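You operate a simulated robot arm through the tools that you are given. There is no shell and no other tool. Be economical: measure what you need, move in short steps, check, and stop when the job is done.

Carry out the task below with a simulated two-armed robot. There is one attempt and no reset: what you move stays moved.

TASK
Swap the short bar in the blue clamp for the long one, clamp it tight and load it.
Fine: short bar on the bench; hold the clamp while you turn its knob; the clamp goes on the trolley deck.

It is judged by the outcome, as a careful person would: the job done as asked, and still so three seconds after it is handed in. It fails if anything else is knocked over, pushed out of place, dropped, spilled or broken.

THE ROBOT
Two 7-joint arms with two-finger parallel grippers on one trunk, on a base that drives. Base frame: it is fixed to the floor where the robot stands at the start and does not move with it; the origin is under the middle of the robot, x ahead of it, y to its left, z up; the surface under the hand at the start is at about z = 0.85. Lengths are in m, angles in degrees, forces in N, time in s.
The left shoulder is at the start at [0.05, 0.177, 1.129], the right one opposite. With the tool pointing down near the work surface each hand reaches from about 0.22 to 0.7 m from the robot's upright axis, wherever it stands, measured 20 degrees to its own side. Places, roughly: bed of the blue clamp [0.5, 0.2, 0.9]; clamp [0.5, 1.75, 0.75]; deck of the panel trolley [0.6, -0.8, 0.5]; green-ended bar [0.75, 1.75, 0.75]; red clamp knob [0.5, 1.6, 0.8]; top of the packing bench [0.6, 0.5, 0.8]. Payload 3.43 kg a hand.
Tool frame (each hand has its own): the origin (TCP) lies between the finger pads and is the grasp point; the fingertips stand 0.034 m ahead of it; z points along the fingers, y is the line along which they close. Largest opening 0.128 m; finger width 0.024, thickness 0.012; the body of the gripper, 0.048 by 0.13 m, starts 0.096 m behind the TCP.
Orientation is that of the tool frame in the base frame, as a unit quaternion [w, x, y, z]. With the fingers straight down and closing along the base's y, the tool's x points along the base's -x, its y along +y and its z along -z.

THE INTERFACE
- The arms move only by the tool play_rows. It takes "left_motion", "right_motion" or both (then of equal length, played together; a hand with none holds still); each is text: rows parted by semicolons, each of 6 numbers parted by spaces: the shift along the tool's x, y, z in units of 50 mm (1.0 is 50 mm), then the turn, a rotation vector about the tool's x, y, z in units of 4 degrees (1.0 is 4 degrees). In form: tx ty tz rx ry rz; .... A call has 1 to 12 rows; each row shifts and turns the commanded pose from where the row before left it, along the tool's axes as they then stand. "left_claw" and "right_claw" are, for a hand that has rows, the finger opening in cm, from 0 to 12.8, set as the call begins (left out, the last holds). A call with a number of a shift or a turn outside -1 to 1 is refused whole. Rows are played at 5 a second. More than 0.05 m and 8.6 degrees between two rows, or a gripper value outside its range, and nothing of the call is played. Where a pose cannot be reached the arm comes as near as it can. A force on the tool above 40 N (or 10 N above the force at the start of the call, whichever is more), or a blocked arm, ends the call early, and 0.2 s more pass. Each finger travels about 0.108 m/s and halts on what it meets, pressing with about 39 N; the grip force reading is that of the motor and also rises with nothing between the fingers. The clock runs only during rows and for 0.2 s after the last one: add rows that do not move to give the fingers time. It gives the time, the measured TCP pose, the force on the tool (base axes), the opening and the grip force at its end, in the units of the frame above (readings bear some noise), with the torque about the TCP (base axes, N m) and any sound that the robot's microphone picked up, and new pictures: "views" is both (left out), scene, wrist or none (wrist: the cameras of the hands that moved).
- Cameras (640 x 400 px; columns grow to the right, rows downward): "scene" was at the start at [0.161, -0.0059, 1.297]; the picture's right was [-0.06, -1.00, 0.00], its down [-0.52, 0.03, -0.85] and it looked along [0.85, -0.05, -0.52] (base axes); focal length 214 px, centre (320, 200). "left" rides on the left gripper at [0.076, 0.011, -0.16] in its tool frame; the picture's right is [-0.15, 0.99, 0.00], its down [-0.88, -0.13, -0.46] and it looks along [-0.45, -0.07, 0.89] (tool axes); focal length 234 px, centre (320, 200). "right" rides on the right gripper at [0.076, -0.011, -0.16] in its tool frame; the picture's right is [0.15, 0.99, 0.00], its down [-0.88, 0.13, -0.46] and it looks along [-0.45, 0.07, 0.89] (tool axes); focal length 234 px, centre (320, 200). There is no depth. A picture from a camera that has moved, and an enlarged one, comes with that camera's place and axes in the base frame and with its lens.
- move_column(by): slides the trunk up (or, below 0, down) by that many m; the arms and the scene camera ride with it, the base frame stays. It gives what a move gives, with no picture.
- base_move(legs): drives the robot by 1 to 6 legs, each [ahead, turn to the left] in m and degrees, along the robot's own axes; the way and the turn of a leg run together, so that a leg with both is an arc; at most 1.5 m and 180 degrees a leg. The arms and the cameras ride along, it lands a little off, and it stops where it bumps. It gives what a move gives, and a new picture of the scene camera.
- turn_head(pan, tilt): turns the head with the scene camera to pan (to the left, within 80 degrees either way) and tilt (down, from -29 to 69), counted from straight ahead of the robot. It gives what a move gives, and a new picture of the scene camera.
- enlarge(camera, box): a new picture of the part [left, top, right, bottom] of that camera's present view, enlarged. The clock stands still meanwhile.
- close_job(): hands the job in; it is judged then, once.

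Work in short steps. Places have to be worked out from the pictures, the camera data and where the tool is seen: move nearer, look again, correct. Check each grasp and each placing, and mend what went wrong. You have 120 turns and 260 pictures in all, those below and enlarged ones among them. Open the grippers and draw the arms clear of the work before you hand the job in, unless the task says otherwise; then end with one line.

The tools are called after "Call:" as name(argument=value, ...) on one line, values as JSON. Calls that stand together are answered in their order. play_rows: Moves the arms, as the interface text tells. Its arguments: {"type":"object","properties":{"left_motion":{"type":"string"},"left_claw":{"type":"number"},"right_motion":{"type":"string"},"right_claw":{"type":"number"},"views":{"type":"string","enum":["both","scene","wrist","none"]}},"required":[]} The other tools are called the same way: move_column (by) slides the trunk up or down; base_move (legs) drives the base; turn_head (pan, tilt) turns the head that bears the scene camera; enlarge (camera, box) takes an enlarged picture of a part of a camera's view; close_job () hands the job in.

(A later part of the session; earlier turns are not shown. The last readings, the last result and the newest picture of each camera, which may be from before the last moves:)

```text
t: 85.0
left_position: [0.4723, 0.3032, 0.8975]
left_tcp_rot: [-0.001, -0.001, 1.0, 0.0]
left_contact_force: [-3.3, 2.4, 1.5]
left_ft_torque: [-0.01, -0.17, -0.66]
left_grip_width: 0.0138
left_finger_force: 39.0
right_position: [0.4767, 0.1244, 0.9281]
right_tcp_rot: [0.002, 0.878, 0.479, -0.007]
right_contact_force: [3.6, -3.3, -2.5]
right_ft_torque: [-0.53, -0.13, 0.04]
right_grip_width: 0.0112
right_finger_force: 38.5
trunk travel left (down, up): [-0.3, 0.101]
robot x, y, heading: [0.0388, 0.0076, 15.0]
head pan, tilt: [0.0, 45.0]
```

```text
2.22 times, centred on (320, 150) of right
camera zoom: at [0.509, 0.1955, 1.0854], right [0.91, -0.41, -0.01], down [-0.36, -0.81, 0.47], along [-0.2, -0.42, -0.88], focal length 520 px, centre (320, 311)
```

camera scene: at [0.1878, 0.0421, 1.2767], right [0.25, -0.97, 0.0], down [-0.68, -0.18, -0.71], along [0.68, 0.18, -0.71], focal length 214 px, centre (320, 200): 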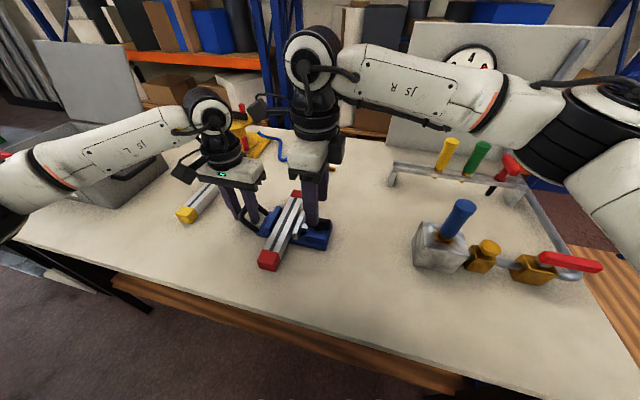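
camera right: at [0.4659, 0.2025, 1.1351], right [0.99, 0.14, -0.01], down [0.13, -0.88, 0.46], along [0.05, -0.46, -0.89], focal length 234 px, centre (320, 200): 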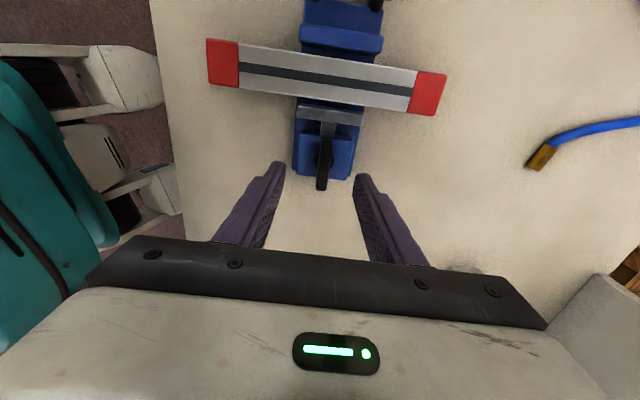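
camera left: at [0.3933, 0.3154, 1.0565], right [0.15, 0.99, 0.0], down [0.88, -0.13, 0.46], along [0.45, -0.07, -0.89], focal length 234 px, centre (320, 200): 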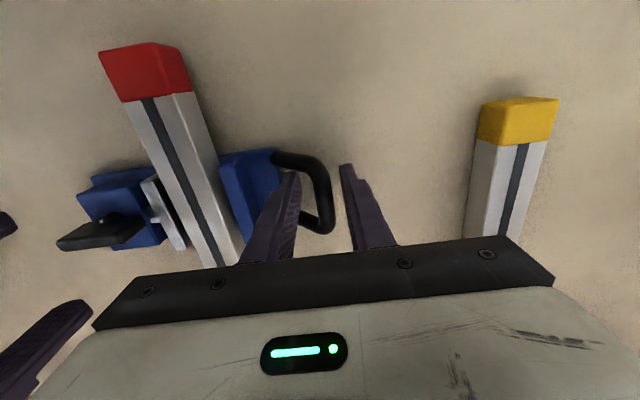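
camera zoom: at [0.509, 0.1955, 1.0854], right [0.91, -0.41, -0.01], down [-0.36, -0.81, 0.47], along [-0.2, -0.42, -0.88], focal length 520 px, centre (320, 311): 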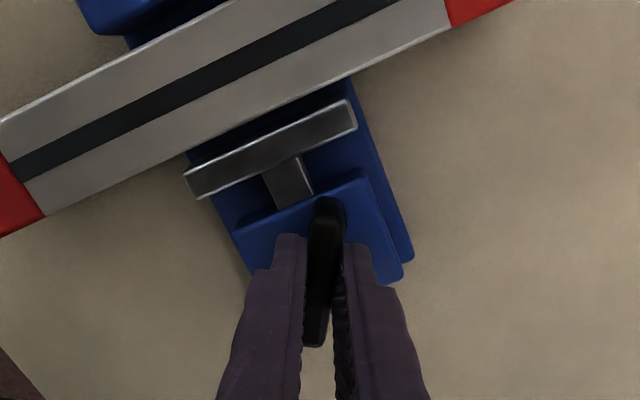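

Clockwise advances the jaw toward the bar. Continue turning another 48°.

Call:
play_rows(right_motion="0 0 0 0 0 1; 0 0 0 0 0 1; 0 0 0 0 0 1; 0 0 0 0 0 1; 0 0 0 0 0 1; 0 0 0 0 0 1; 0 0 0 0 0 1; 0 0 0 0 0 1; 0 0 0 0 0 1; 0 0 0 0 0 1; 0 0 0 0 0 1; 0 0 0 0 0 1", views="none")

Call:
enlarge(camera="scene", box=[220, 160, 380, 280])

Call:
enlarge(camera="right", box=[220, 60, 420, 240])

```text
t: 87.6
left_position: [0.4721, 0.3031, 0.8973]
left_tcp_rot: [-0.001, 0.0, 1.0, 0.0]
left_contact_force: [-4.5, 12.2, -0.3]
left_ft_torque: [0.04, 0.1, -0.93]
left_grip_width: 0.014
left_finger_force: 39.0
right_position: [0.4758, 0.1226, 0.9287]
right_tcp_rot: [0.005, 0.997, 0.081, -0.005]
right_contact_force: [5.7, -12.8, -0.4]
right_ft_torque: [-0.25, -0.37, 0.04]
right_grip_width: 0.0115
right_finger_force: 39.1
trunk travel left (down, up): [-0.3, 0.101]
robot x, y, heading: [0.0379, 0.0046, 14.6]
head pan, tilt: [0.0, 45.0]
```

```text
3.33 times, centred on (300, 220) of scene
camera zoom: at [0.1882, 0.0422, 1.2766], right [0.25, -0.97, 0.0], down [-0.68, -0.18, -0.71], along [0.68, 0.18, -0.71], focal length 715 px, centre (387, 133)
```

zoom: 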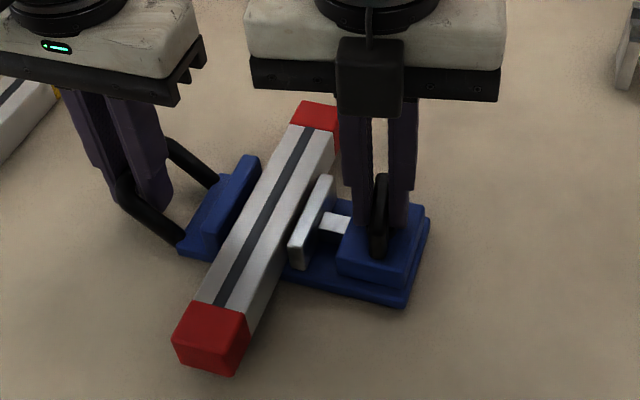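

```text
2.22 times, centred on (320, 150) of right
camera zoom: at [0.5503, 0.1482, 1.0862], right [0.3, -0.95, 0.01], down [-0.84, -0.27, 0.47], along [-0.44, -0.15, -0.88], focal length 520 px, centre (320, 311)
```

zoom: 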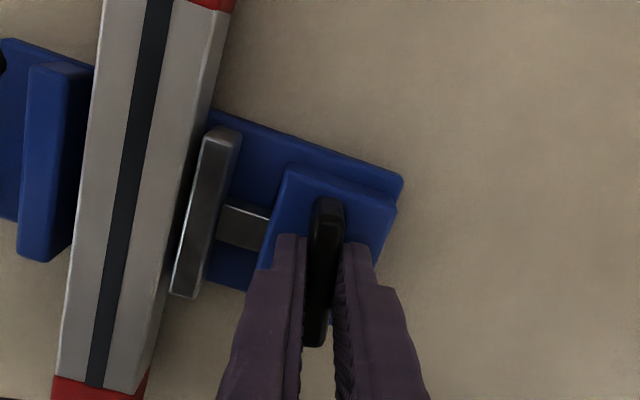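

Jaw is nearly at the bar. Continue another 40° with a check.

Call:
play_rows(right_motion="0 0 0 0 0 1; 0 0 0 0 0 1; 0 0 0 0 0 1; 0 0 0 0 0 1; 0 0 0 0 0 1; 0 0 0 0 0 1; 0 0 0 0 0 1; 0 0 0 0 0 1; 0 0 0 0 0 1; 0 0 0 0 0 1", views="none")

Call:
enlarge(camera="scene", box=[220, 160, 380, 280])

Call:
enlarge(camera="right", box=[220, 60, 420, 240])

```text
t: 89.8
left_position: [0.4708, 0.3036, 0.8966]
left_tcp_rot: [-0.002, 0.0, 1.0, 0.001]
left_contact_force: [-3.8, 19.8, -1.2]
left_ft_torque: [-0.03, -0.62, -0.76]
left_grip_width: 0.014
left_finger_force: 39.2
right_position: [0.477, 0.122, 0.9268]
right_tcp_rot: [0.007, 0.964, -0.265, -0.003]
right_contact_force: [4.3, -20.0, 2.4]
right_ft_torque: [0.46, 0.56, 0.08]
right_grip_width: 0.0114
right_finger_force: 39.3
trunk travel left (down, up): [-0.3, 0.101]
robot x, y, heading: [0.0427, 0.0028, 15.0]
head pan, tilt: [0.0, 45.0]
```

```text
3.33 times, centred on (300, 220) of scene
camera zoom: at [0.1882, 0.0422, 1.2767], right [0.25, -0.97, 0.0], down [-0.68, -0.18, -0.71], along [0.68, 0.18, -0.71], focal length 715 px, centre (387, 133)
```

zoom: 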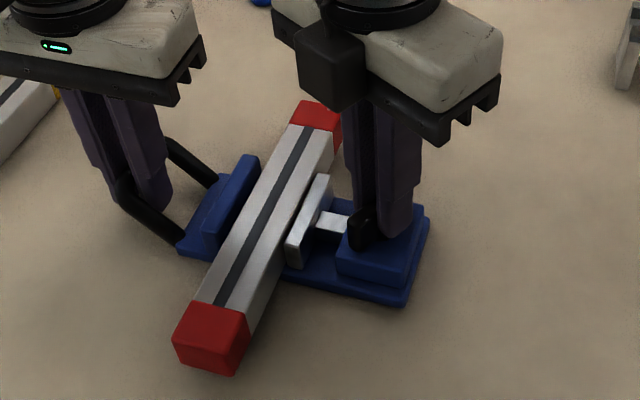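

```text
2.22 times, centred on (320, 150) of right
camera zoom: at [0.5486, 0.0953, 1.0863], right [-0.38, -0.93, 0.02], down [-0.82, 0.34, 0.46], along [-0.43, 0.16, -0.89], focal length 520 px, centre (320, 311)
```

zoom: 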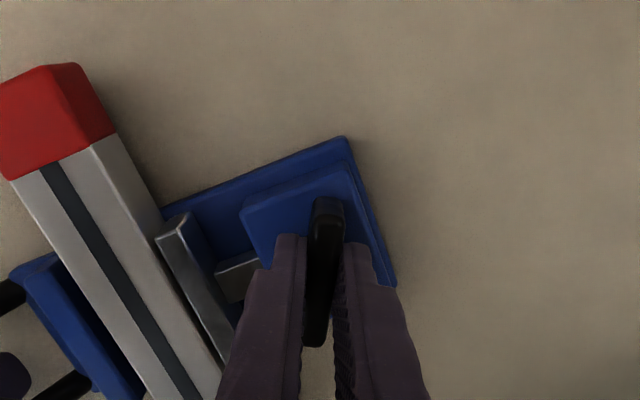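

Still free turning. Relieve the ~2 mm side load and continue.

Call:
play_rows(right_motion="0.02 0.035 0 0 0 1; 0 0 0 0 0 1; 0 0 0 0 0 1; 0 0 0 0 0 1; 0 0 0 0 0 1; 0 0 0 0 0 1; 0 0 0 0 0 1; 0 0 0 0 0 1; 0 0 0 0 0 1; 0 0 0 0 0 1", views="none")

Call:
enlarge(camera="scene", box=[240, 190, 340, 265])

```text
t: 92.0
left_position: [0.4709, 0.3038, 0.8967]
left_tcp_rot: [-0.002, 0.0, 1.0, 0.001]
left_contact_force: [-4.3, 17.5, -2.4]
left_ft_torque: [0.08, -0.04, -0.72]
left_grip_width: 0.014
left_finger_force: 39.0
right_position: [0.4756, 0.1202, 0.9284]
right_tcp_rot: [0.007, 0.815, -0.579, -0.001]
right_contact_force: [3.7, -17.1, 3.3]
right_ft_torque: [0.64, -0.14, 0.0]
right_grip_width: 0.0116
right_finger_force: 38.9
trunk travel left (down, up): [-0.3, 0.101]
robot x, y, heading: [0.0384, 0.004, 14.6]
head pan, tilt: [0.0, 45.0]
```

```text
5.33 times, centred on (290, 228) of scene
camera zoom: at [0.1881, 0.0423, 1.2766], right [0.25, -0.97, 0.0], down [-0.68, -0.18, -0.71], along [0.68, 0.18, -0.71], focal length 1144 px, centre (480, 53)
```

zoom: 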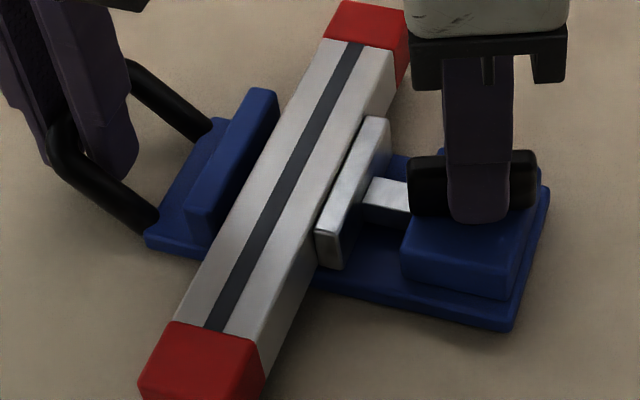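

Jaw is at or near the bar now. Continue turning until it resists.

Call:
play_rows(right_motion="0 0 0 0 0 1; 0 0 0 0 0 1; 0 0 0 0 0 1; 0 0 0 0 0 1; 0 0 0 0 0 1; 0 0 0 0 0 1; 0 0 0 0 0 1; 0 0 0 0 0 1", views="none")

Call:
enlarge(camera="scene", box=[240, 190, 340, 265])

Call:
enlarge(camera="left", box=[40, 80, 300, 270])

```text
t: 93.8
left_position: [0.471, 0.3021, 0.8984]
left_tcp_rot: [0.001, 0.002, 1.0, -0.002]
left_contact_force: [-4.1, 8.7, 5.3]
left_ft_torque: [-0.18, 0.14, -0.81]
left_grip_width: 0.0138
left_finger_force: 38.9
right_position: [0.475, 0.1206, 0.9262]
right_tcp_rot: [-0.009, -0.626, 0.78, -0.002]
right_contact_force: [4.1, -7.6, -4.8]
right_ft_torque: [-1.49, -0.19, -0.01]
right_grip_width: 0.0114
right_finger_force: 38.8
right hand out of reach, approached as far as the arm can: row 4
trunk travel left (down, up): [-0.3, 0.101]
robot x, y, heading: [0.0396, 0.0023, 14.8]
head pan, tilt: [0.0, 45.0]
```

```text
5.33 times, centred on (290, 228) of scene
camera zoom: at [0.1882, 0.0424, 1.2764], right [0.25, -0.97, 0.0], down [-0.68, -0.18, -0.71], along [0.68, 0.18, -0.71], focal length 1144 px, centre (480, 53)
```

zoom: 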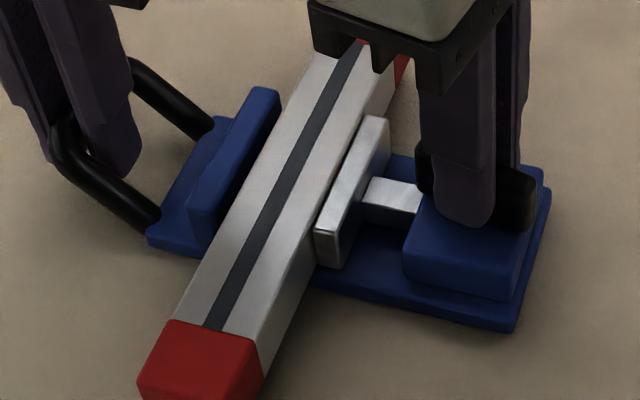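

```text
2.11 times, centred on (170, 175) of left
camera zoom: at [0.3937, 0.3155, 1.0569], right [0.15, 0.99, 0.0], down [0.88, -0.13, 0.46], along [0.45, -0.07, -0.89], focal length 493 px, centre (636, 253)
```

zoom: 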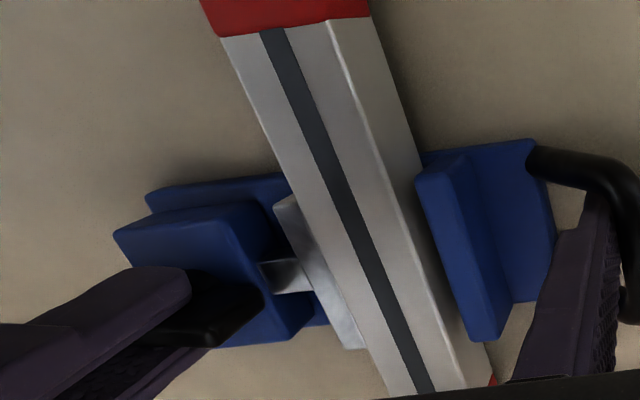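

Wrist is near its limit (282°) and the bar still has a few mm to the fixed jaw. Release the knob, rise, rotate back 180° and regrip (the left hand keeps holding).

Call:
play_rows(right_motion="0 0 0 0 0 0; 0 0 0 0 0 0; 0 0 -0.5 0 0 0; 0 0 -0.5 0 0 0; 0 0 0 0 0 -1; 0 0 0 0 0 -1; 0 0 0 0 0 -1; 0 0 0 0 0 -1; 0 0 0 0 0 -1; 0 0 0 0 0 -1; 0 0 0 0 0 -1; 0 0 0 0 0 -1", right_claw=4.5, views="none")

Call:
play_rows(right_motion="0 0 0 0 0 -1; 0 0 0 0 0 -1; 0 0 0 0 0 -1; 0 0 0 0 0 -1; 0 0 0 0 0 -1; 0 0 0 0 0 -1; 0 0 0 0 0 -1; 0 0 0 0 0 -1; 0 0 0 0 0 -1; 0 0 0 0 0 -1; 0 0 0 0 0 -1; 0 0 0 0 0 -1", views="none")

Call:
play_rows(right_motion="0 0 0 0 0 -1; 0 0 0 0 0 -1; 0 0 0 0 0 -1; 0 0 0 0 0 -1; 0 0 0 0 0 -1; 0 0 0 0 0 -1; 0 0 0 0 0 -1; 0 0 0 0 0 -1; 0 0 0 0 0 -1; 0 0 0 0 0 -1; 0 0 0 0 0 -1; 0 0 0 0 0 -1", views="none")

Call:
play_rows(right_motion="0 0 0 0 0 -1; 0 0 0 0 0 -1; 0 0 0 0 0 -1; 0 0 0 0 0 -1; 0 0 0 0 0 -1; 0 0 0 0 0 -1; 0 0 0 0 0 -1; 0 0 0 0 0 -1; 0 0 0 0 0 -1; 0 0 0 0 0 -1; 0 0 0 0 0 -1; 0 0 0 0 0 -1", views="both")

Call:
enlarge(camera="right", box=[220, 60, 420, 240])

```text
t: 96.4
left_position: [0.4724, 0.3026, 0.8975]
left_tcp_rot: [0.0, 0.0, 1.0, -0.001]
left_contact_force: [-0.5, -1.8, 0.3]
left_ft_torque: [-0.03, -0.06, -0.25]
left_grip_width: 0.0139
left_finger_force: 39.2
right_position: [0.4763, 0.1217, 0.9779]
right_tcp_rot: [0.007, 0.817, -0.576, -0.001]
right_contact_force: [-0.4, -1.0, 0.5]
right_ft_torque: [0.03, 0.0, 0.0]
right_grip_width: 0.0449
right_finger_force: 0.0
trunk travel left (down, up): [-0.3, 0.101]
robot x, y, heading: [0.0398, 0.002, 14.7]
head pan, tilt: [0.0, 45.0]
```

```text
t: 99.0
left_position: [0.4725, 0.3035, 0.8975]
left_tcp_rot: [0.0, 0.001, 1.0, 0.0]
left_contact_force: [-1.1, 0.1, 0.5]
left_ft_torque: [-0.01, 0.03, -0.28]
left_grip_width: 0.0135
left_finger_force: 38.9
right_position: [0.4774, 0.1209, 0.9783]
right_tcp_rot: [0.006, 0.981, -0.195, -0.004]
right_contact_force: [-0.9, 1.0, 0.9]
right_ft_torque: [0.02, 0.0, -0.02]
right_grip_width: 0.0451
right_finger_force: 0.1
trunk travel left (down, up): [-0.3, 0.101]
robot x, y, heading: [0.0411, 0.0037, 14.8]
head pan, tilt: [0.0, 45.0]
```

```text
t: 101.6
left_position: [0.4715, 0.3029, 0.8978]
left_tcp_rot: [0.0, 0.001, 1.0, -0.001]
left_contact_force: [1.2, 0.1, 0.6]
left_ft_torque: [-0.03, 0.0, -0.21]
left_grip_width: 0.0135
left_finger_force: 38.9
right_position: [0.4764, 0.1215, 0.9775]
right_tcp_rot: [0.004, 0.975, 0.221, -0.006]
right_contact_force: [0.7, 0.1, 0.0]
right_ft_torque: [-0.03, -0.03, 0.01]
right_grip_width: 0.045
right_finger_force: 0.0
trunk travel left (down, up): [-0.3, 0.101]
robot x, y, heading: [0.0401, 0.002, 14.7]
head pan, tilt: [0.0, 45.0]
```

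```text
t: 104.2
left_position: [0.4715, 0.3024, 0.8966]
left_tcp_rot: [0.0, 0.002, 1.0, 0.0]
left_contact_force: [1.3, 0.3, 1.0]
left_ft_torque: [-0.01, 0.01, -0.21]
left_grip_width: 0.0137
left_finger_force: 38.9
right_position: [0.4768, 0.1222, 0.9779]
right_tcp_rot: [0.001, 0.801, 0.598, -0.007]
right_contact_force: [0.8, -0.4, -0.1]
right_ft_torque: [0.0, -0.02, 0.02]
right_grip_width: 0.0454
right_finger_force: 0.1
trunk travel left (down, up): [-0.3, 0.101]
robot x, y, heading: [0.043, 0.0038, 14.8]
head pan, tilt: [0.0, 45.0]
camera scene: at [0.1878, 0.0421, 1.2767], right [0.25, -0.97, 0.0], down [-0.68, -0.18, -0.71], along [0.68, 0.18, -0.71], focal length 214 px, centre (320, 200)
camera right: at [0.489, 0.1992, 1.1364], right [0.99, -0.14, -0.01], down [-0.12, -0.88, 0.46], along [-0.07, -0.46, -0.89], focal length 234 px, centre (320, 200)
```

scene: 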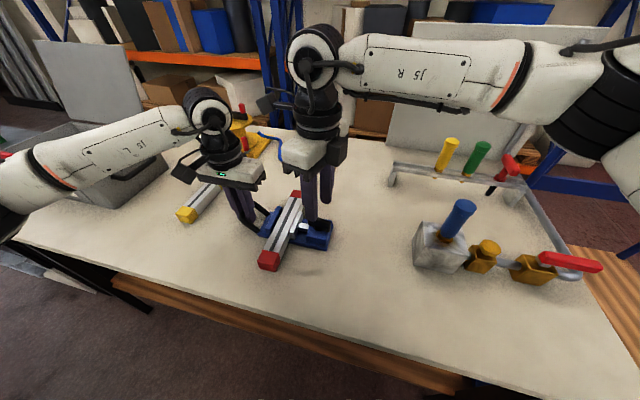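
right: 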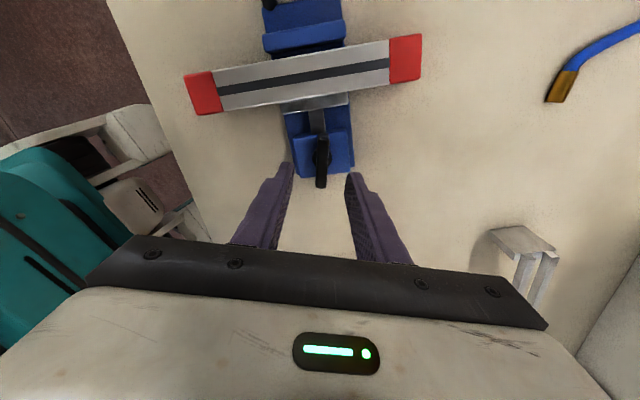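

```text
2.22 times, centred on (320, 150) of right
camera zoom: at [0.489, 0.1992, 1.1364], right [0.99, -0.14, -0.01], down [-0.12, -0.88, 0.46], along [-0.07, -0.46, -0.89], focal length 520 px, centre (320, 311)
```

zoom: 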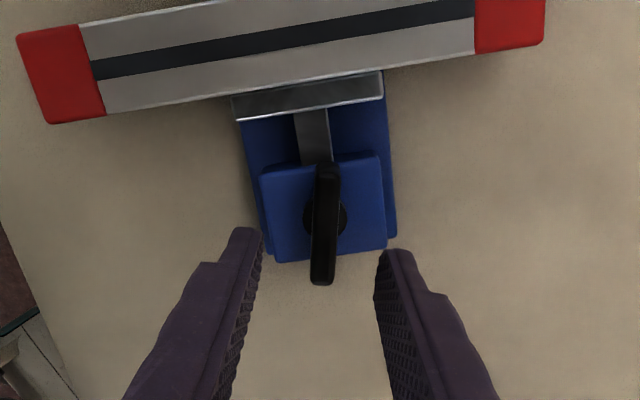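

T-bar is about 11–12° off y, centred (0.479, 0.1235). One more −4°, small shift, descend and regrip.

Call:
play_rows(right_motion="0.03 0.035 0 0 0 -1; 0 0 0.5 0 0 0; 0 0 0.5 0 0 0; 0 0 0 0 0 0", right_claw=4.5, views="none")

Call:
play_rows(right_motion="0 0 0 0 0 0; 0 0 0 0 0 0; 0 0 0 0 0 0", right_claw=0, views="none")

Call:
play_rows(right_motion="0 0 0 0 0 1; 0 0 0 0 0 1; 0 0 0 0 0 1; 0 0 0 0 0 1; 0 0 0 0 0 1; 0 0 0 0 0 1; 0 0 0 0 0 1; 0 0 0 0 0 1; 0 0 0 0 0 1; 0 0 0 0 0 1; 0 0 0 0 0 1; 0 0 0 0 0 1", views="none")

Call:
enlarge(camera="scene", box=[240, 190, 340, 265])

Call:
enlarge(camera="left", box=[40, 80, 300, 270])

```text
t: 105.2
left_position: [0.4713, 0.3027, 0.8972]
left_tcp_rot: [0.0, 0.0, 1.0, -0.001]
left_contact_force: [-1.1, -0.2, 0.9]
left_ft_torque: [-0.03, -0.01, -0.21]
left_grip_width: 0.0135
left_finger_force: 39.1
right_position: [0.479, 0.124, 0.9307]
right_tcp_rot: [0.0, 0.78, 0.626, -0.006]
right_contact_force: [0.8, 1.1, -0.3]
right_ft_torque: [-0.03, -0.02, 0.01]
right_grip_width: 0.0451
right_finger_force: 0.2
trunk travel left (down, up): [-0.3, 0.101]
robot x, y, heading: [0.0409, 0.005, 14.8]
head pan, tilt: [0.0, 45.0]
```

```text
t: 106.0
left_position: [0.4712, 0.3027, 0.898]
left_tcp_rot: [0.001, 0.002, 1.0, -0.001]
left_contact_force: [-1.9, 1.0, 2.4]
left_ft_torque: [0.01, -0.04, -0.29]
left_grip_width: 0.0135
left_finger_force: 39.1
right_position: [0.4787, 0.1241, 0.9313]
right_tcp_rot: [0.001, 0.78, 0.625, -0.006]
right_contact_force: [2.4, -0.4, -0.4]
right_ft_torque: [-0.04, -0.26, 0.04]
right_grip_width: 0.0113
right_finger_force: 38.9
trunk travel left (down, up): [-0.3, 0.101]
robot x, y, heading: [0.0409, 0.0068, 14.8]
head pan, tilt: [0.0, 45.0]
```

```text
t: 108.6
left_position: [0.4711, 0.3023, 0.8976]
left_tcp_rot: [0.0, 0.001, 1.0, 0.0]
left_contact_force: [-2.5, 0.7, -0.4]
left_ft_torque: [-0.04, 0.17, -0.47]
left_grip_width: 0.0134
left_finger_force: 39.1
right_position: [0.4777, 0.1216, 0.9301]
right_tcp_rot: [0.003, 0.968, 0.253, -0.004]
right_contact_force: [11.8, -0.8, 26.0]
right_ft_torque: [0.19, -0.49, 0.02]
right_grip_width: 0.0112
right_finger_force: 38.7
trunk travel left (down, up): [-0.3, 0.101]
robot x, y, heading: [0.0403, 0.0054, 14.9]
head pan, tilt: [0.0, 45.0]
```

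```text
5.33 times, centred on (290, 228) of scene
camera zoom: at [0.1872, 0.042, 1.2768], right [0.25, -0.97, 0.0], down [-0.68, -0.18, -0.71], along [0.68, 0.18, -0.71], focal length 1144 px, centre (480, 53)
```

zoom: 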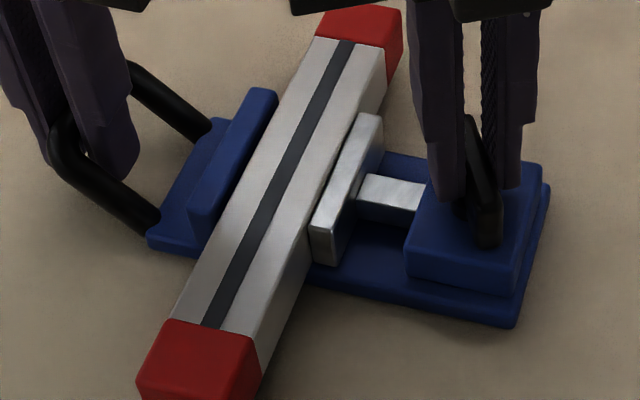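

```text
2.11 times, centred on (170, 175) of left
camera zoom: at [0.3928, 0.3154, 1.0569], right [0.15, 0.99, 0.0], down [0.88, -0.13, 0.46], along [0.45, -0.07, -0.89], focal length 493 px, centre (636, 253)
```

zoom: 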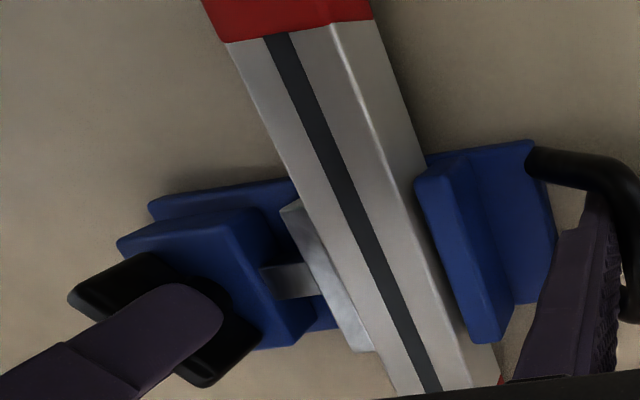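

Jaw is pushing the bar toward the fixed jaw. Relieve 1 mm of vertical load and keep turning.

Call:
play_rows(right_motion="0 0 -0.03 0 0 1; 0 0 0 0 0 1; 0 0 0 0 0 1; 0 0 0 0 0 1; 0 0 0 0 0 1; 0 0 0 0 0 1; 0 0 0 0 0 1; 0 0 0 0 0 1; 0 0 0 0 0 1; 0 0 0 0 0 1", views="none")

Call:
enlarge(camera="scene", box=[240, 190, 340, 265])

Call:
enlarge(camera="left", box=[40, 80, 300, 270])

```text
t: 110.8
left_position: [0.4709, 0.3021, 0.8969]
left_tcp_rot: [0.0, -0.001, 1.0, 0.0]
left_contact_force: [-3.3, 1.5, -2.6]
left_ft_torque: [-0.04, 0.02, -0.71]
left_grip_width: 0.0138
left_finger_force: 39.1
right_position: [0.4776, 0.1213, 0.9309]
right_tcp_rot: [0.004, 0.996, -0.094, -0.005]
right_contact_force: [8.2, -2.8, 22.9]
right_ft_torque: [0.26, 0.35, 0.05]
right_grip_width: 0.0117
right_finger_force: 39.4
trunk travel left (down, up): [-0.3, 0.101]
robot x, y, heading: [0.039, 0.0017, 14.9]
head pan, tilt: [0.0, 45.0]
```

```text
5.33 times, centred on (290, 228) of scene
camera zoom: at [0.1871, 0.0417, 1.2768], right [0.25, -0.97, 0.0], down [-0.68, -0.18, -0.71], along [0.68, 0.18, -0.71], focal length 1144 px, centre (480, 53)
```

zoom: 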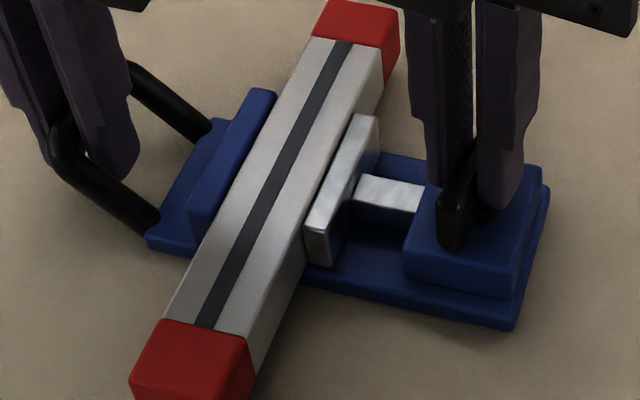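

```text
2.11 times, centred on (170, 175) of left
camera zoom: at [0.3928, 0.3153, 1.0569], right [0.15, 0.99, 0.0], down [0.88, -0.13, 0.46], along [0.45, -0.07, -0.89], focal length 493 px, centre (636, 253)
```

zoom: 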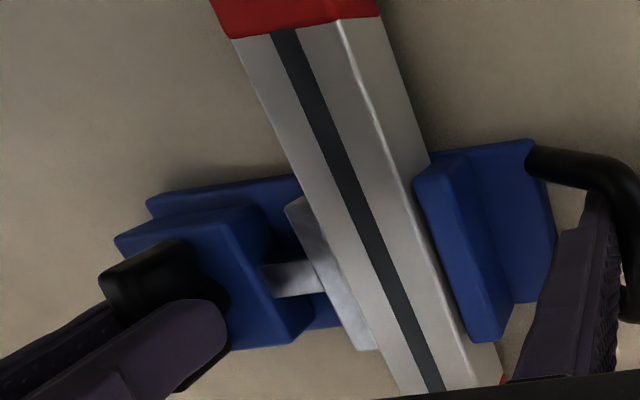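

Bar is nearly against the fixed jaw. Continue.

Call:
play_rows(right_motion="0 0 -0.04 0 0 1; 0 0 0 0 0 1; 0 0 0 0 0 1; 0 0 0 0 0 1; 0 0 0 0 0 1; 0 0 0 0 0 1; 0 0 0 0 0 1; 0 0 0 0 0 1", views="none")

Call:
enlarge(camera="left", box=[40, 80, 300, 270])

```text
t: 112.6
left_position: [0.4702, 0.3033, 0.8971]
left_tcp_rot: [-0.001, 0.0, 1.0, -0.001]
left_contact_force: [-3.0, 6.2, -0.3]
left_ft_torque: [-0.09, -0.11, -0.67]
left_grip_width: 0.0138
left_finger_force: 38.9
right_position: [0.4775, 0.1209, 0.9322]
right_tcp_rot: [0.006, 0.931, -0.364, -0.003]
right_contact_force: [3.5, -3.9, -0.9]
right_ft_torque: [0.31, 0.0, 0.06]
right_grip_width: 0.0111
right_finger_force: 39.1
trunk travel left (down, up): [-0.3, 0.101]
robot x, y, heading: [0.0408, 0.0062, 14.7]
head pan, tilt: [0.0, 45.0]
```

```text
2.11 times, centred on (170, 175) of left
camera zoom: at [0.3936, 0.3159, 1.0566], right [0.15, 0.99, 0.0], down [0.88, -0.13, 0.46], along [0.45, -0.07, -0.89], focal length 493 px, centre (636, 253)
```

zoom: 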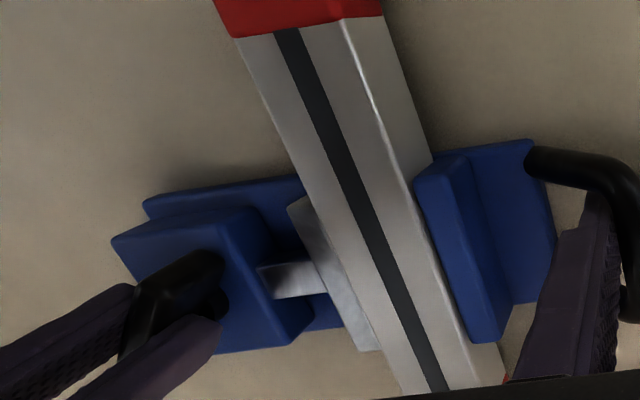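

Very nearly closed. Continue turning and watch for resistance.

Call:
play_rows(right_motion="0 0 0 0 0 1; 0 0 0 0 0 1; 0 0 0 0 0 1; 0 0 0 0 0 1; 0 0 0 0 0 1; 0 0 0 0 0 1; 0 0 0 0 0 1; 0 0 0 0 0 1", views="none")

Call:
enlarge(camera="left", box=[40, 80, 300, 270])

```text
t: 114.4
left_position: [0.4719, 0.3041, 0.8965]
left_tcp_rot: [0.0, 0.0, 1.0, -0.001]
left_contact_force: [-1.7, 8.6, 0.0]
left_ft_torque: [-0.03, 0.18, -0.29]
left_grip_width: 0.0136
left_finger_force: 38.9
right_position: [0.4784, 0.1216, 0.931]
right_tcp_rot: [0.007, 0.795, -0.606, -0.001]
right_contact_force: [0.7, -8.4, -0.4]
right_ft_torque: [0.45, -0.1, 0.13]
right_grip_width: 0.0112
right_finger_force: 38.8
trunk travel left (down, up): [-0.3, 0.101]
robot x, y, heading: [0.0398, 0.0042, 14.9]
head pan, tilt: [0.0, 45.0]
```

```text
2.11 times, centred on (170, 175) of left
camera zoom: at [0.3933, 0.3158, 1.0565], right [0.15, 0.99, 0.0], down [0.88, -0.13, 0.46], along [0.45, -0.07, -0.89], focal length 493 px, centre (636, 253)
```

zoom: 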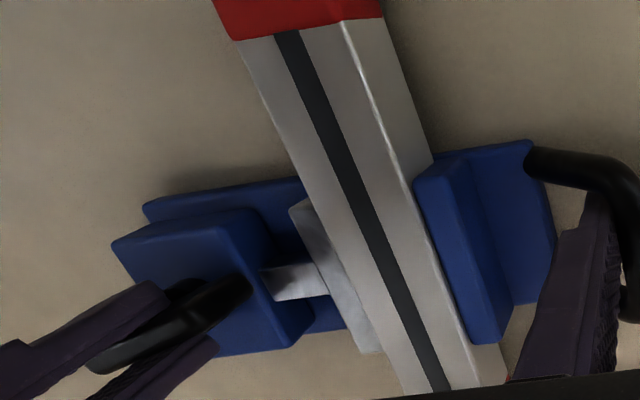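

Bar no longer moves and knob torque is rising (0.13 N·m): it is biting. Tighten a bit more.

Call:
play_rows(right_motion="0 0 0 0 0 1; 0 0 0 0 0 1; 0 0 0 0 0 1; 0 0 0 0 0 1", views="none")

Call:
enlarge(camera="left", box=[40, 80, 300, 270])

Call:
enlarge(camera="scene", box=[240, 190, 340, 265])

```text
t: 115.4
left_position: [0.4702, 0.3029, 0.8977]
left_tcp_rot: [0.0, 0.002, 1.0, -0.001]
left_contact_force: [-0.5, 10.4, 2.3]
left_ft_torque: [0.06, 0.88, -0.86]
left_grip_width: 0.0135
left_finger_force: 39.0
right_position: [0.4762, 0.121, 0.9299]
right_tcp_rot: [-0.01, -0.705, 0.709, -0.001]
right_contact_force: [-2.7, -7.6, 7.3]
right_ft_torque: [-1.3, -0.51, 0.55]
right_grip_width: 0.0112
right_finger_force: 38.7
right hand out of reach, approached as far as the arm can: row 3
trunk travel left (down, up): [-0.3, 0.101]
robot x, y, heading: [0.0374, 0.0046, 14.8]
head pan, tilt: [0.0, 45.0]
```

```text
2.11 times, centred on (170, 175) of left
camera zoom: at [0.3924, 0.3157, 1.0574], right [0.15, 0.99, 0.0], down [0.88, -0.13, 0.46], along [0.45, -0.07, -0.89], focal length 493 px, centre (636, 253)
```

zoom: 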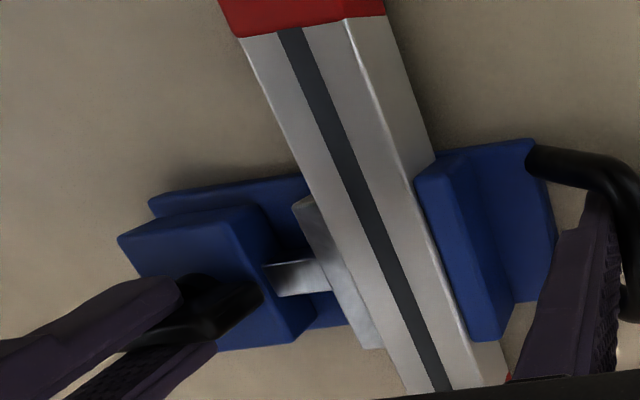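

```text
5.33 times, centred on (290, 228) of scene
camera zoom: at [0.1868, 0.0426, 1.2768], right [0.26, -0.97, 0.0], down [-0.68, -0.18, -0.71], along [0.68, 0.18, -0.71], focal length 1144 px, centre (480, 53)
```

zoom: 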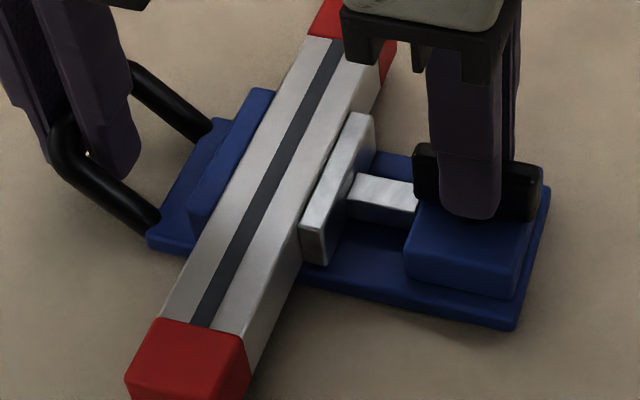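

Torque jumped to 0.55 N·m – the jaw is biting. A few more degrees.

Call:
play_rows(right_motion="0 0 0 0 0 1; 0 0 0 0 0 1; 0 0 0 0 0 1", views="none")

Call:
enlarge(camera="scene", box=[240, 190, 340, 265])

```text
t: 116.2
left_position: [0.4721, 0.3018, 0.8969]
left_tcp_rot: [0.001, 0.0, 1.0, 0.0]
left_contact_force: [2.3, 7.4, 1.1]
left_ft_torque: [0.0, 0.52, -0.61]
left_grip_width: 0.0137
left_finger_force: 38.8
right_position: [0.4785, 0.1222, 0.9304]
right_tcp_rot: [-0.009, -0.626, 0.779, -0.001]
right_contact_force: [-3.3, -6.4, -1.4]
right_ft_torque: [-0.56, -0.45, 1.35]
right_grip_width: 0.016
right_finger_force: 39.2
trunk travel left (down, up): [-0.3, 0.101]
robot x, y, heading: [0.0384, 0.0035, 14.9]
head pan, tilt: [0.0, 45.0]
```

```text
5.33 times, centred on (290, 228) of scene
camera zoom: at [0.188, 0.0423, 1.2765], right [0.25, -0.97, 0.0], down [-0.68, -0.18, -0.71], along [0.68, 0.18, -0.71], focal length 1144 px, centre (480, 53)
```

zoom: 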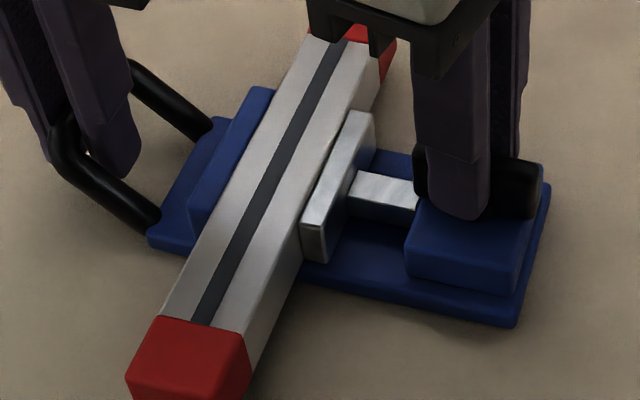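

Torque hit 1.35 N·m and the fingers began to spread: the knob is at a hard stop, so it's clamped tight. Now release the knob, rise, square up (−12°) and open wide to grip the block body beneath it for carrying.

Call:
play_rows(right_motion="0 0 0 0 0 0; 0 0 0 0 0 0; 0 0 -0.5 0 0 0; 0 0 -0.7 0 0 0; 0 0 0 0 0 -1; 0 0 0 0 0 -1; 0 0 0 0 0 -1; 0 0 0 0 0 0", right_claw=5, views="both")

Call:
enlarge(camera="right", box=[220, 60, 420, 240])

Call:
enlarge(camera="scene", box=[240, 190, 340, 265])

```text
t: 118.0
left_position: [0.4721, 0.3026, 0.898]
left_tcp_rot: [0.0, 0.0, 1.0, -0.001]
left_contact_force: [-1.5, -2.1, 2.1]
left_ft_torque: [-0.02, -0.26, -0.17]
left_grip_width: 0.0134
left_finger_force: 39.2
right_position: [0.4794, 0.1231, 0.9928]
right_tcp_rot: [-0.006, -0.704, 0.71, 0.001]
right_contact_force: [-0.1, -0.1, 0.6]
right_ft_torque: [-0.03, 0.01, -0.01]
right_grip_width: 0.05
right_finger_force: 0.1
trunk travel left (down, up): [-0.3, 0.101]
robot x, y, heading: [0.039, 0.006, 14.8]
head pan, tilt: [0.0, 45.0]
camera scene: at [0.1876, 0.0418, 1.2767], right [0.25, -0.97, 0.0], down [-0.68, -0.18, -0.71], along [0.68, 0.18, -0.71], focal length 214 px, centre (320, 200)
camera right: at [0.4906, 0.0481, 1.1514], right [-0.99, -0.14, 0.01], down [-0.12, 0.89, 0.45], along [-0.07, 0.44, -0.89], focal length 234 px, centre (320, 200)
```

scene: 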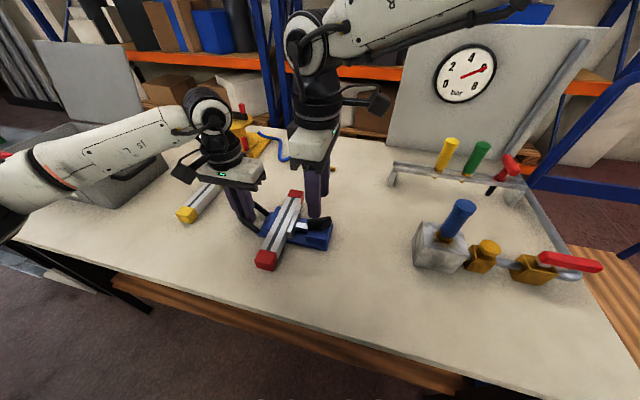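
right: 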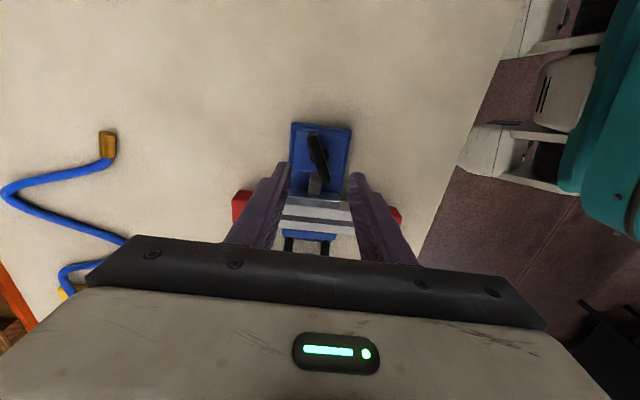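

```text
2.22 times, centred on (320, 150) of right
camera zoom: at [0.4906, 0.0481, 1.1514], right [-0.99, -0.14, 0.01], down [-0.12, 0.89, 0.45], along [-0.07, 0.44, -0.89], focal length 520 px, centre (320, 311)
```

zoom: 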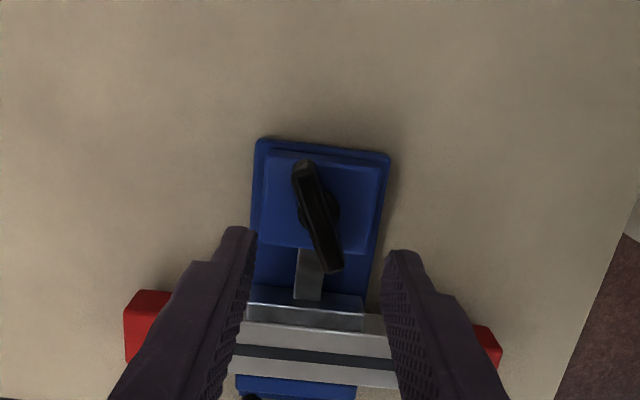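

```text
5.33 times, centred on (290, 228) of scene
camera zoom: at [0.1876, 0.0418, 1.2767], right [0.25, -0.97, 0.0], down [-0.68, -0.18, -0.71], along [0.68, 0.18, -0.71], focal length 1144 px, centre (480, 53)
```

zoom: 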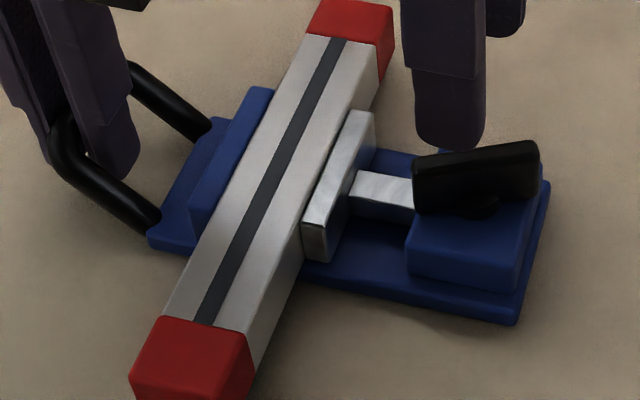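

The T now sits about 24° short of where the tool ended, so it may have slipped or sprung back. I'll regrip it at its actual angle and feel the torque.

Call:
play_rows(right_motion="0 0 0 0 0 -1; 0 0 0 0 0 -1; 0 0 0 0 0 -1; 0 0 0 0 0 -1; 0 0 0 0 0 -1; 0 0 0 0 0 -0.9; 0 0 0.6 0 0 0; 0 0 0.64 0 0 0; 0 0 0 0 0 0", right_claw=4.5, views="none")

Call:
enlarge(camera="right", box=[220, 60, 420, 240])

Call:
play_rows(right_motion="0 0 0 0 0 0; 0 0 0 0 0 0; 0 0 0 0 0 0", right_claw=0, views="none")

```text
t: 120.0
left_position: [0.4713, 0.3013, 0.8974]
left_tcp_rot: [0.0, 0.001, 1.0, -0.001]
left_contact_force: [0.2, -0.9, 0.7]
left_ft_torque: [0.0, -0.19, -0.14]
left_grip_width: 0.0133
left_finger_force: 39.4
right_position: [0.4772, 0.1223, 0.929]
right_tcp_rot: [0.006, 0.834, -0.552, -0.002]
right_contact_force: [0.2, 0.4, -0.9]
right_ft_torque: [0.0, 0.03, 0.03]
right_grip_width: 0.045
right_finger_force: 0.1
trunk travel left (down, up): [-0.3, 0.101]
robot x, y, heading: [0.0428, 0.0053, 15.0]
head pan, tilt: [0.0, 45.0]
```

```text
2.22 times, centred on (320, 150) of right
camera zoom: at [0.5187, 0.0595, 1.0871], right [-0.85, -0.52, 0.01], down [-0.46, 0.76, 0.45], along [-0.25, 0.38, -0.89], focal length 520 px, centre (320, 311)
```

zoom: 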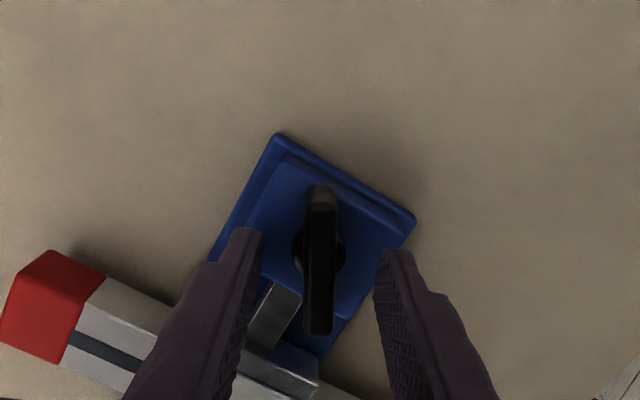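

```text
t: 120.8
left_position: [0.4708, 0.3029, 0.8972]
left_tcp_rot: [0.001, 0.001, 1.0, -0.001]
left_contact_force: [-2.1, -2.2, 4.0]
left_ft_torque: [-0.03, 0.23, -0.31]
left_grip_width: 0.0134
left_finger_force: 38.8
right_position: [0.4778, 0.1232, 0.9267]
right_tcp_rot: [0.006, 0.834, -0.552, -0.002]
right_contact_force: [1.3, 1.4, -2.5]
right_ft_torque: [0.0, -0.47, 0.06]
right_grip_width: 0.0115
right_finger_force: 38.6
trunk travel left (down, up): [-0.3, 0.101]
robot x, y, heading: [0.042, 0.0054, 14.8]
head pan, tilt: [0.0, 45.0]
```

Well aligned and gripped. Turn clockwise in small steps, reading the torque.

Call:
play_rows(right_motion="0 0 0 0 0 1; 0 0 0 0 0 0.5", views="none")

Call:
play_rows(right_motion="0 0 0 0 0 1; 0 0 0 0 0 0.5", views="none")

Call:
play_rows(right_motion="0 0 0 0 0 1; 0 0 0 0 0 0", views="none")

```text
t: 121.4
left_position: [0.4725, 0.3018, 0.8971]
left_tcp_rot: [0.001, 0.0, 1.0, -0.001]
left_contact_force: [-1.7, -2.6, 4.7]
left_ft_torque: [-0.11, 0.35, -0.29]
left_grip_width: 0.0133
left_finger_force: 39.2
right_position: [0.4783, 0.1227, 0.9288]
right_tcp_rot: [0.007, 0.804, -0.595, -0.003]
right_contact_force: [1.2, 4.1, -6.9]
right_ft_torque: [-0.35, -0.6, 0.17]
right_grip_width: 0.0116
right_finger_force: 38.7
trunk travel left (down, up): [-0.3, 0.101]
robot x, y, heading: [0.0409, 0.0016, 14.5]
head pan, tilt: [0.0, 45.0]
```

```text
t: 122.0
left_position: [0.4718, 0.3029, 0.8971]
left_tcp_rot: [0.001, 0.0, 1.0, -0.001]
left_contact_force: [-2.0, -2.7, 4.9]
left_ft_torque: [-0.04, 0.24, -0.38]
left_grip_width: 0.0133
left_finger_force: 39.1
right_position: [0.4787, 0.1231, 0.9296]
right_tcp_rot: [0.006, 0.771, -0.636, -0.001]
right_contact_force: [2.4, 4.5, -4.7]
right_ft_torque: [-0.25, -0.44, 0.17]
right_grip_width: 0.0113
right_finger_force: 39.0
trunk travel left (down, up): [-0.3, 0.101]
robot x, y, heading: [0.0432, 0.0045, 14.9]
head pan, tilt: [0.0, 45.0]
```

```text
t: 122.6
left_position: [0.4719, 0.3026, 0.8971]
left_tcp_rot: [0.0, 0.001, 1.0, 0.001]
left_contact_force: [-0.9, -4.5, 4.1]
left_ft_torque: [-0.1, 0.08, -0.47]
left_grip_width: 0.0132
left_finger_force: 39.1
right_position: [0.4783, 0.1231, 0.9281]
right_tcp_rot: [0.006, 0.749, -0.662, -0.001]
right_contact_force: [1.7, 6.7, -4.7]
right_ft_torque: [-0.02, -0.45, 0.21]
right_grip_width: 0.011
right_finger_force: 39.0
trunk travel left (down, up): [-0.3, 0.101]
robot x, y, heading: [0.038, 0.0058, 14.9]
head pan, tilt: [0.0, 45.0]
```

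Call:
play_rows(right_motion="0 0 0 0 0 1; 0 0 0 0 0 1; 0 0 0 0 0 0", views="none")

Call:
play_rows(right_motion="0 0 0 0 0 1; 0 0 0 0 0 1; 0 0 0 0 0 0", views="none")

Call:
enlarge(camera="right", box=[220, 60, 420, 240])

```text
t: 123.4
left_position: [0.472, 0.301, 0.8973]
left_tcp_rot: [0.0, 0.001, 1.0, -0.001]
left_contact_force: [0.7, -10.1, 3.4]
left_ft_torque: [-0.06, 0.4, -0.61]
left_grip_width: 0.0139
left_finger_force: 39.2
right_position: [0.4775, 0.1225, 0.9293]
right_tcp_rot: [-0.006, -0.702, 0.712, 0.001]
right_contact_force: [-1.2, 11.1, -4.3]
right_ft_torque: [-0.01, -0.53, 0.84]
right_grip_width: 0.0112
right_finger_force: 39.0
trunk travel left (down, up): [-0.3, 0.101]
robot x, y, heading: [0.0375, 0.0053, 14.8]
head pan, tilt: [0.0, 45.0]
```

```text
t: 124.2
left_position: [0.4724, 0.3011, 0.8966]
left_tcp_rot: [0.0, 0.001, 1.0, -0.002]
left_contact_force: [2.9, -11.6, 2.5]
left_ft_torque: [0.0, 0.44, -0.66]
left_grip_width: 0.0135
left_finger_force: 38.8
right_position: [0.4778, 0.1215, 0.9293]
right_tcp_rot: [-0.007, -0.649, 0.761, 0.001]
right_contact_force: [-2.6, 10.5, -4.7]
right_ft_torque: [-0.09, -0.47, 1.16]
right_grip_width: 0.0145
right_finger_force: 39.2
trunk travel left (down, up): [-0.3, 0.101]
robot x, y, heading: [0.0383, 0.004, 15.0]
head pan, tilt: [0.0, 45.0]
```

```text
2.22 times, centred on (320, 150) of right
camera zoom: at [0.4778, 0.0471, 1.0892], right [-1.0, 0.01, 0.01], down [0.01, 0.89, 0.45], along [-0.01, 0.45, -0.89], focal length 520 px, centre (320, 311)
```

zoom: 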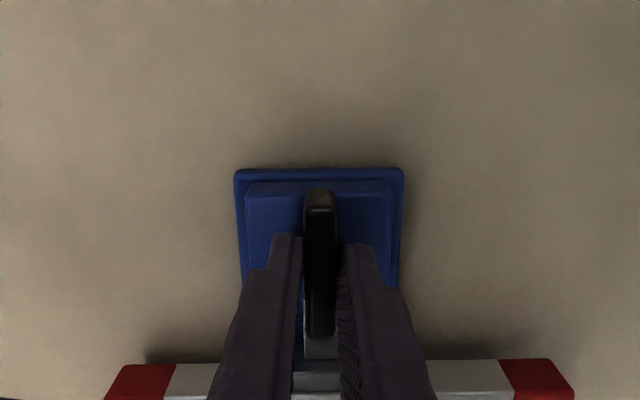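

Same hard stop at the same angle (1.16 N·m), so it's fully home. To avoid dragging it back on release, I ease the tool back until the twist is relieved, then open.

Call:
play_rows(right_motion="0 0 0 0 0 -1; 0 0 0 0 0 0", views="none")

Call:
play_rows(right_motion="0 0 0 0 0 -0.75; 0 0 0 0 0 0", views="none")

Call:
enlarge(camera="right", box=[220, 60, 420, 240])

```text
t: 124.8
left_position: [0.4712, 0.3033, 0.8976]
left_tcp_rot: [-0.001, 0.0, 1.0, -0.001]
left_contact_force: [3.3, -9.1, 1.2]
left_ft_torque: [-0.05, 0.3, -0.55]
left_grip_width: 0.0133
left_finger_force: 39.1
right_position: [0.4783, 0.1218, 0.9297]
right_tcp_rot: [-0.006, -0.676, 0.737, 0.0]
right_contact_force: [-2.6, 8.3, -3.2]
right_ft_torque: [0.18, -0.42, 0.91]
right_grip_width: 0.0132
right_finger_force: 38.9
trunk travel left (down, up): [-0.3, 0.101]
robot x, y, heading: [0.0413, 0.0076, 14.8]
head pan, tilt: [0.0, 45.0]
```

```text
t: 125.4
left_position: [0.4717, 0.3013, 0.8965]
left_tcp_rot: [0.001, 0.001, 1.0, -0.001]
left_contact_force: [3.9, -8.7, 1.3]
left_ft_torque: [0.0, 0.37, -0.37]
left_grip_width: 0.0133
left_finger_force: 39.3
right_position: [0.4784, 0.1216, 0.9302]
right_tcp_rot: [-0.007, -0.696, 0.718, 0.0]
right_contact_force: [-2.4, 6.0, -3.7]
right_ft_torque: [0.17, -0.4, 0.91]
right_grip_width: 0.0116
right_finger_force: 39.0
trunk travel left (down, up): [-0.3, 0.101]
robot x, y, heading: [0.0408, 0.0045, 15.1]
head pan, tilt: [0.0, 45.0]
```

```text
2.22 times, centred on (320, 150) of right
camera zoom: at [0.4883, 0.0475, 1.0893], right [-0.99, -0.11, 0.01], down [-0.1, 0.89, 0.45], along [-0.06, 0.44, -0.89], focal length 520 px, centre (320, 311)
```

zoom: 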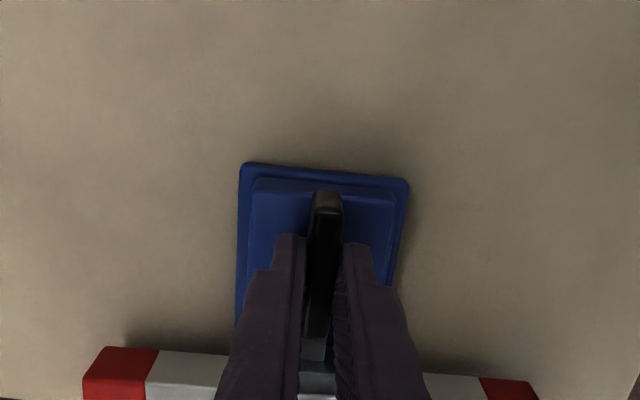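

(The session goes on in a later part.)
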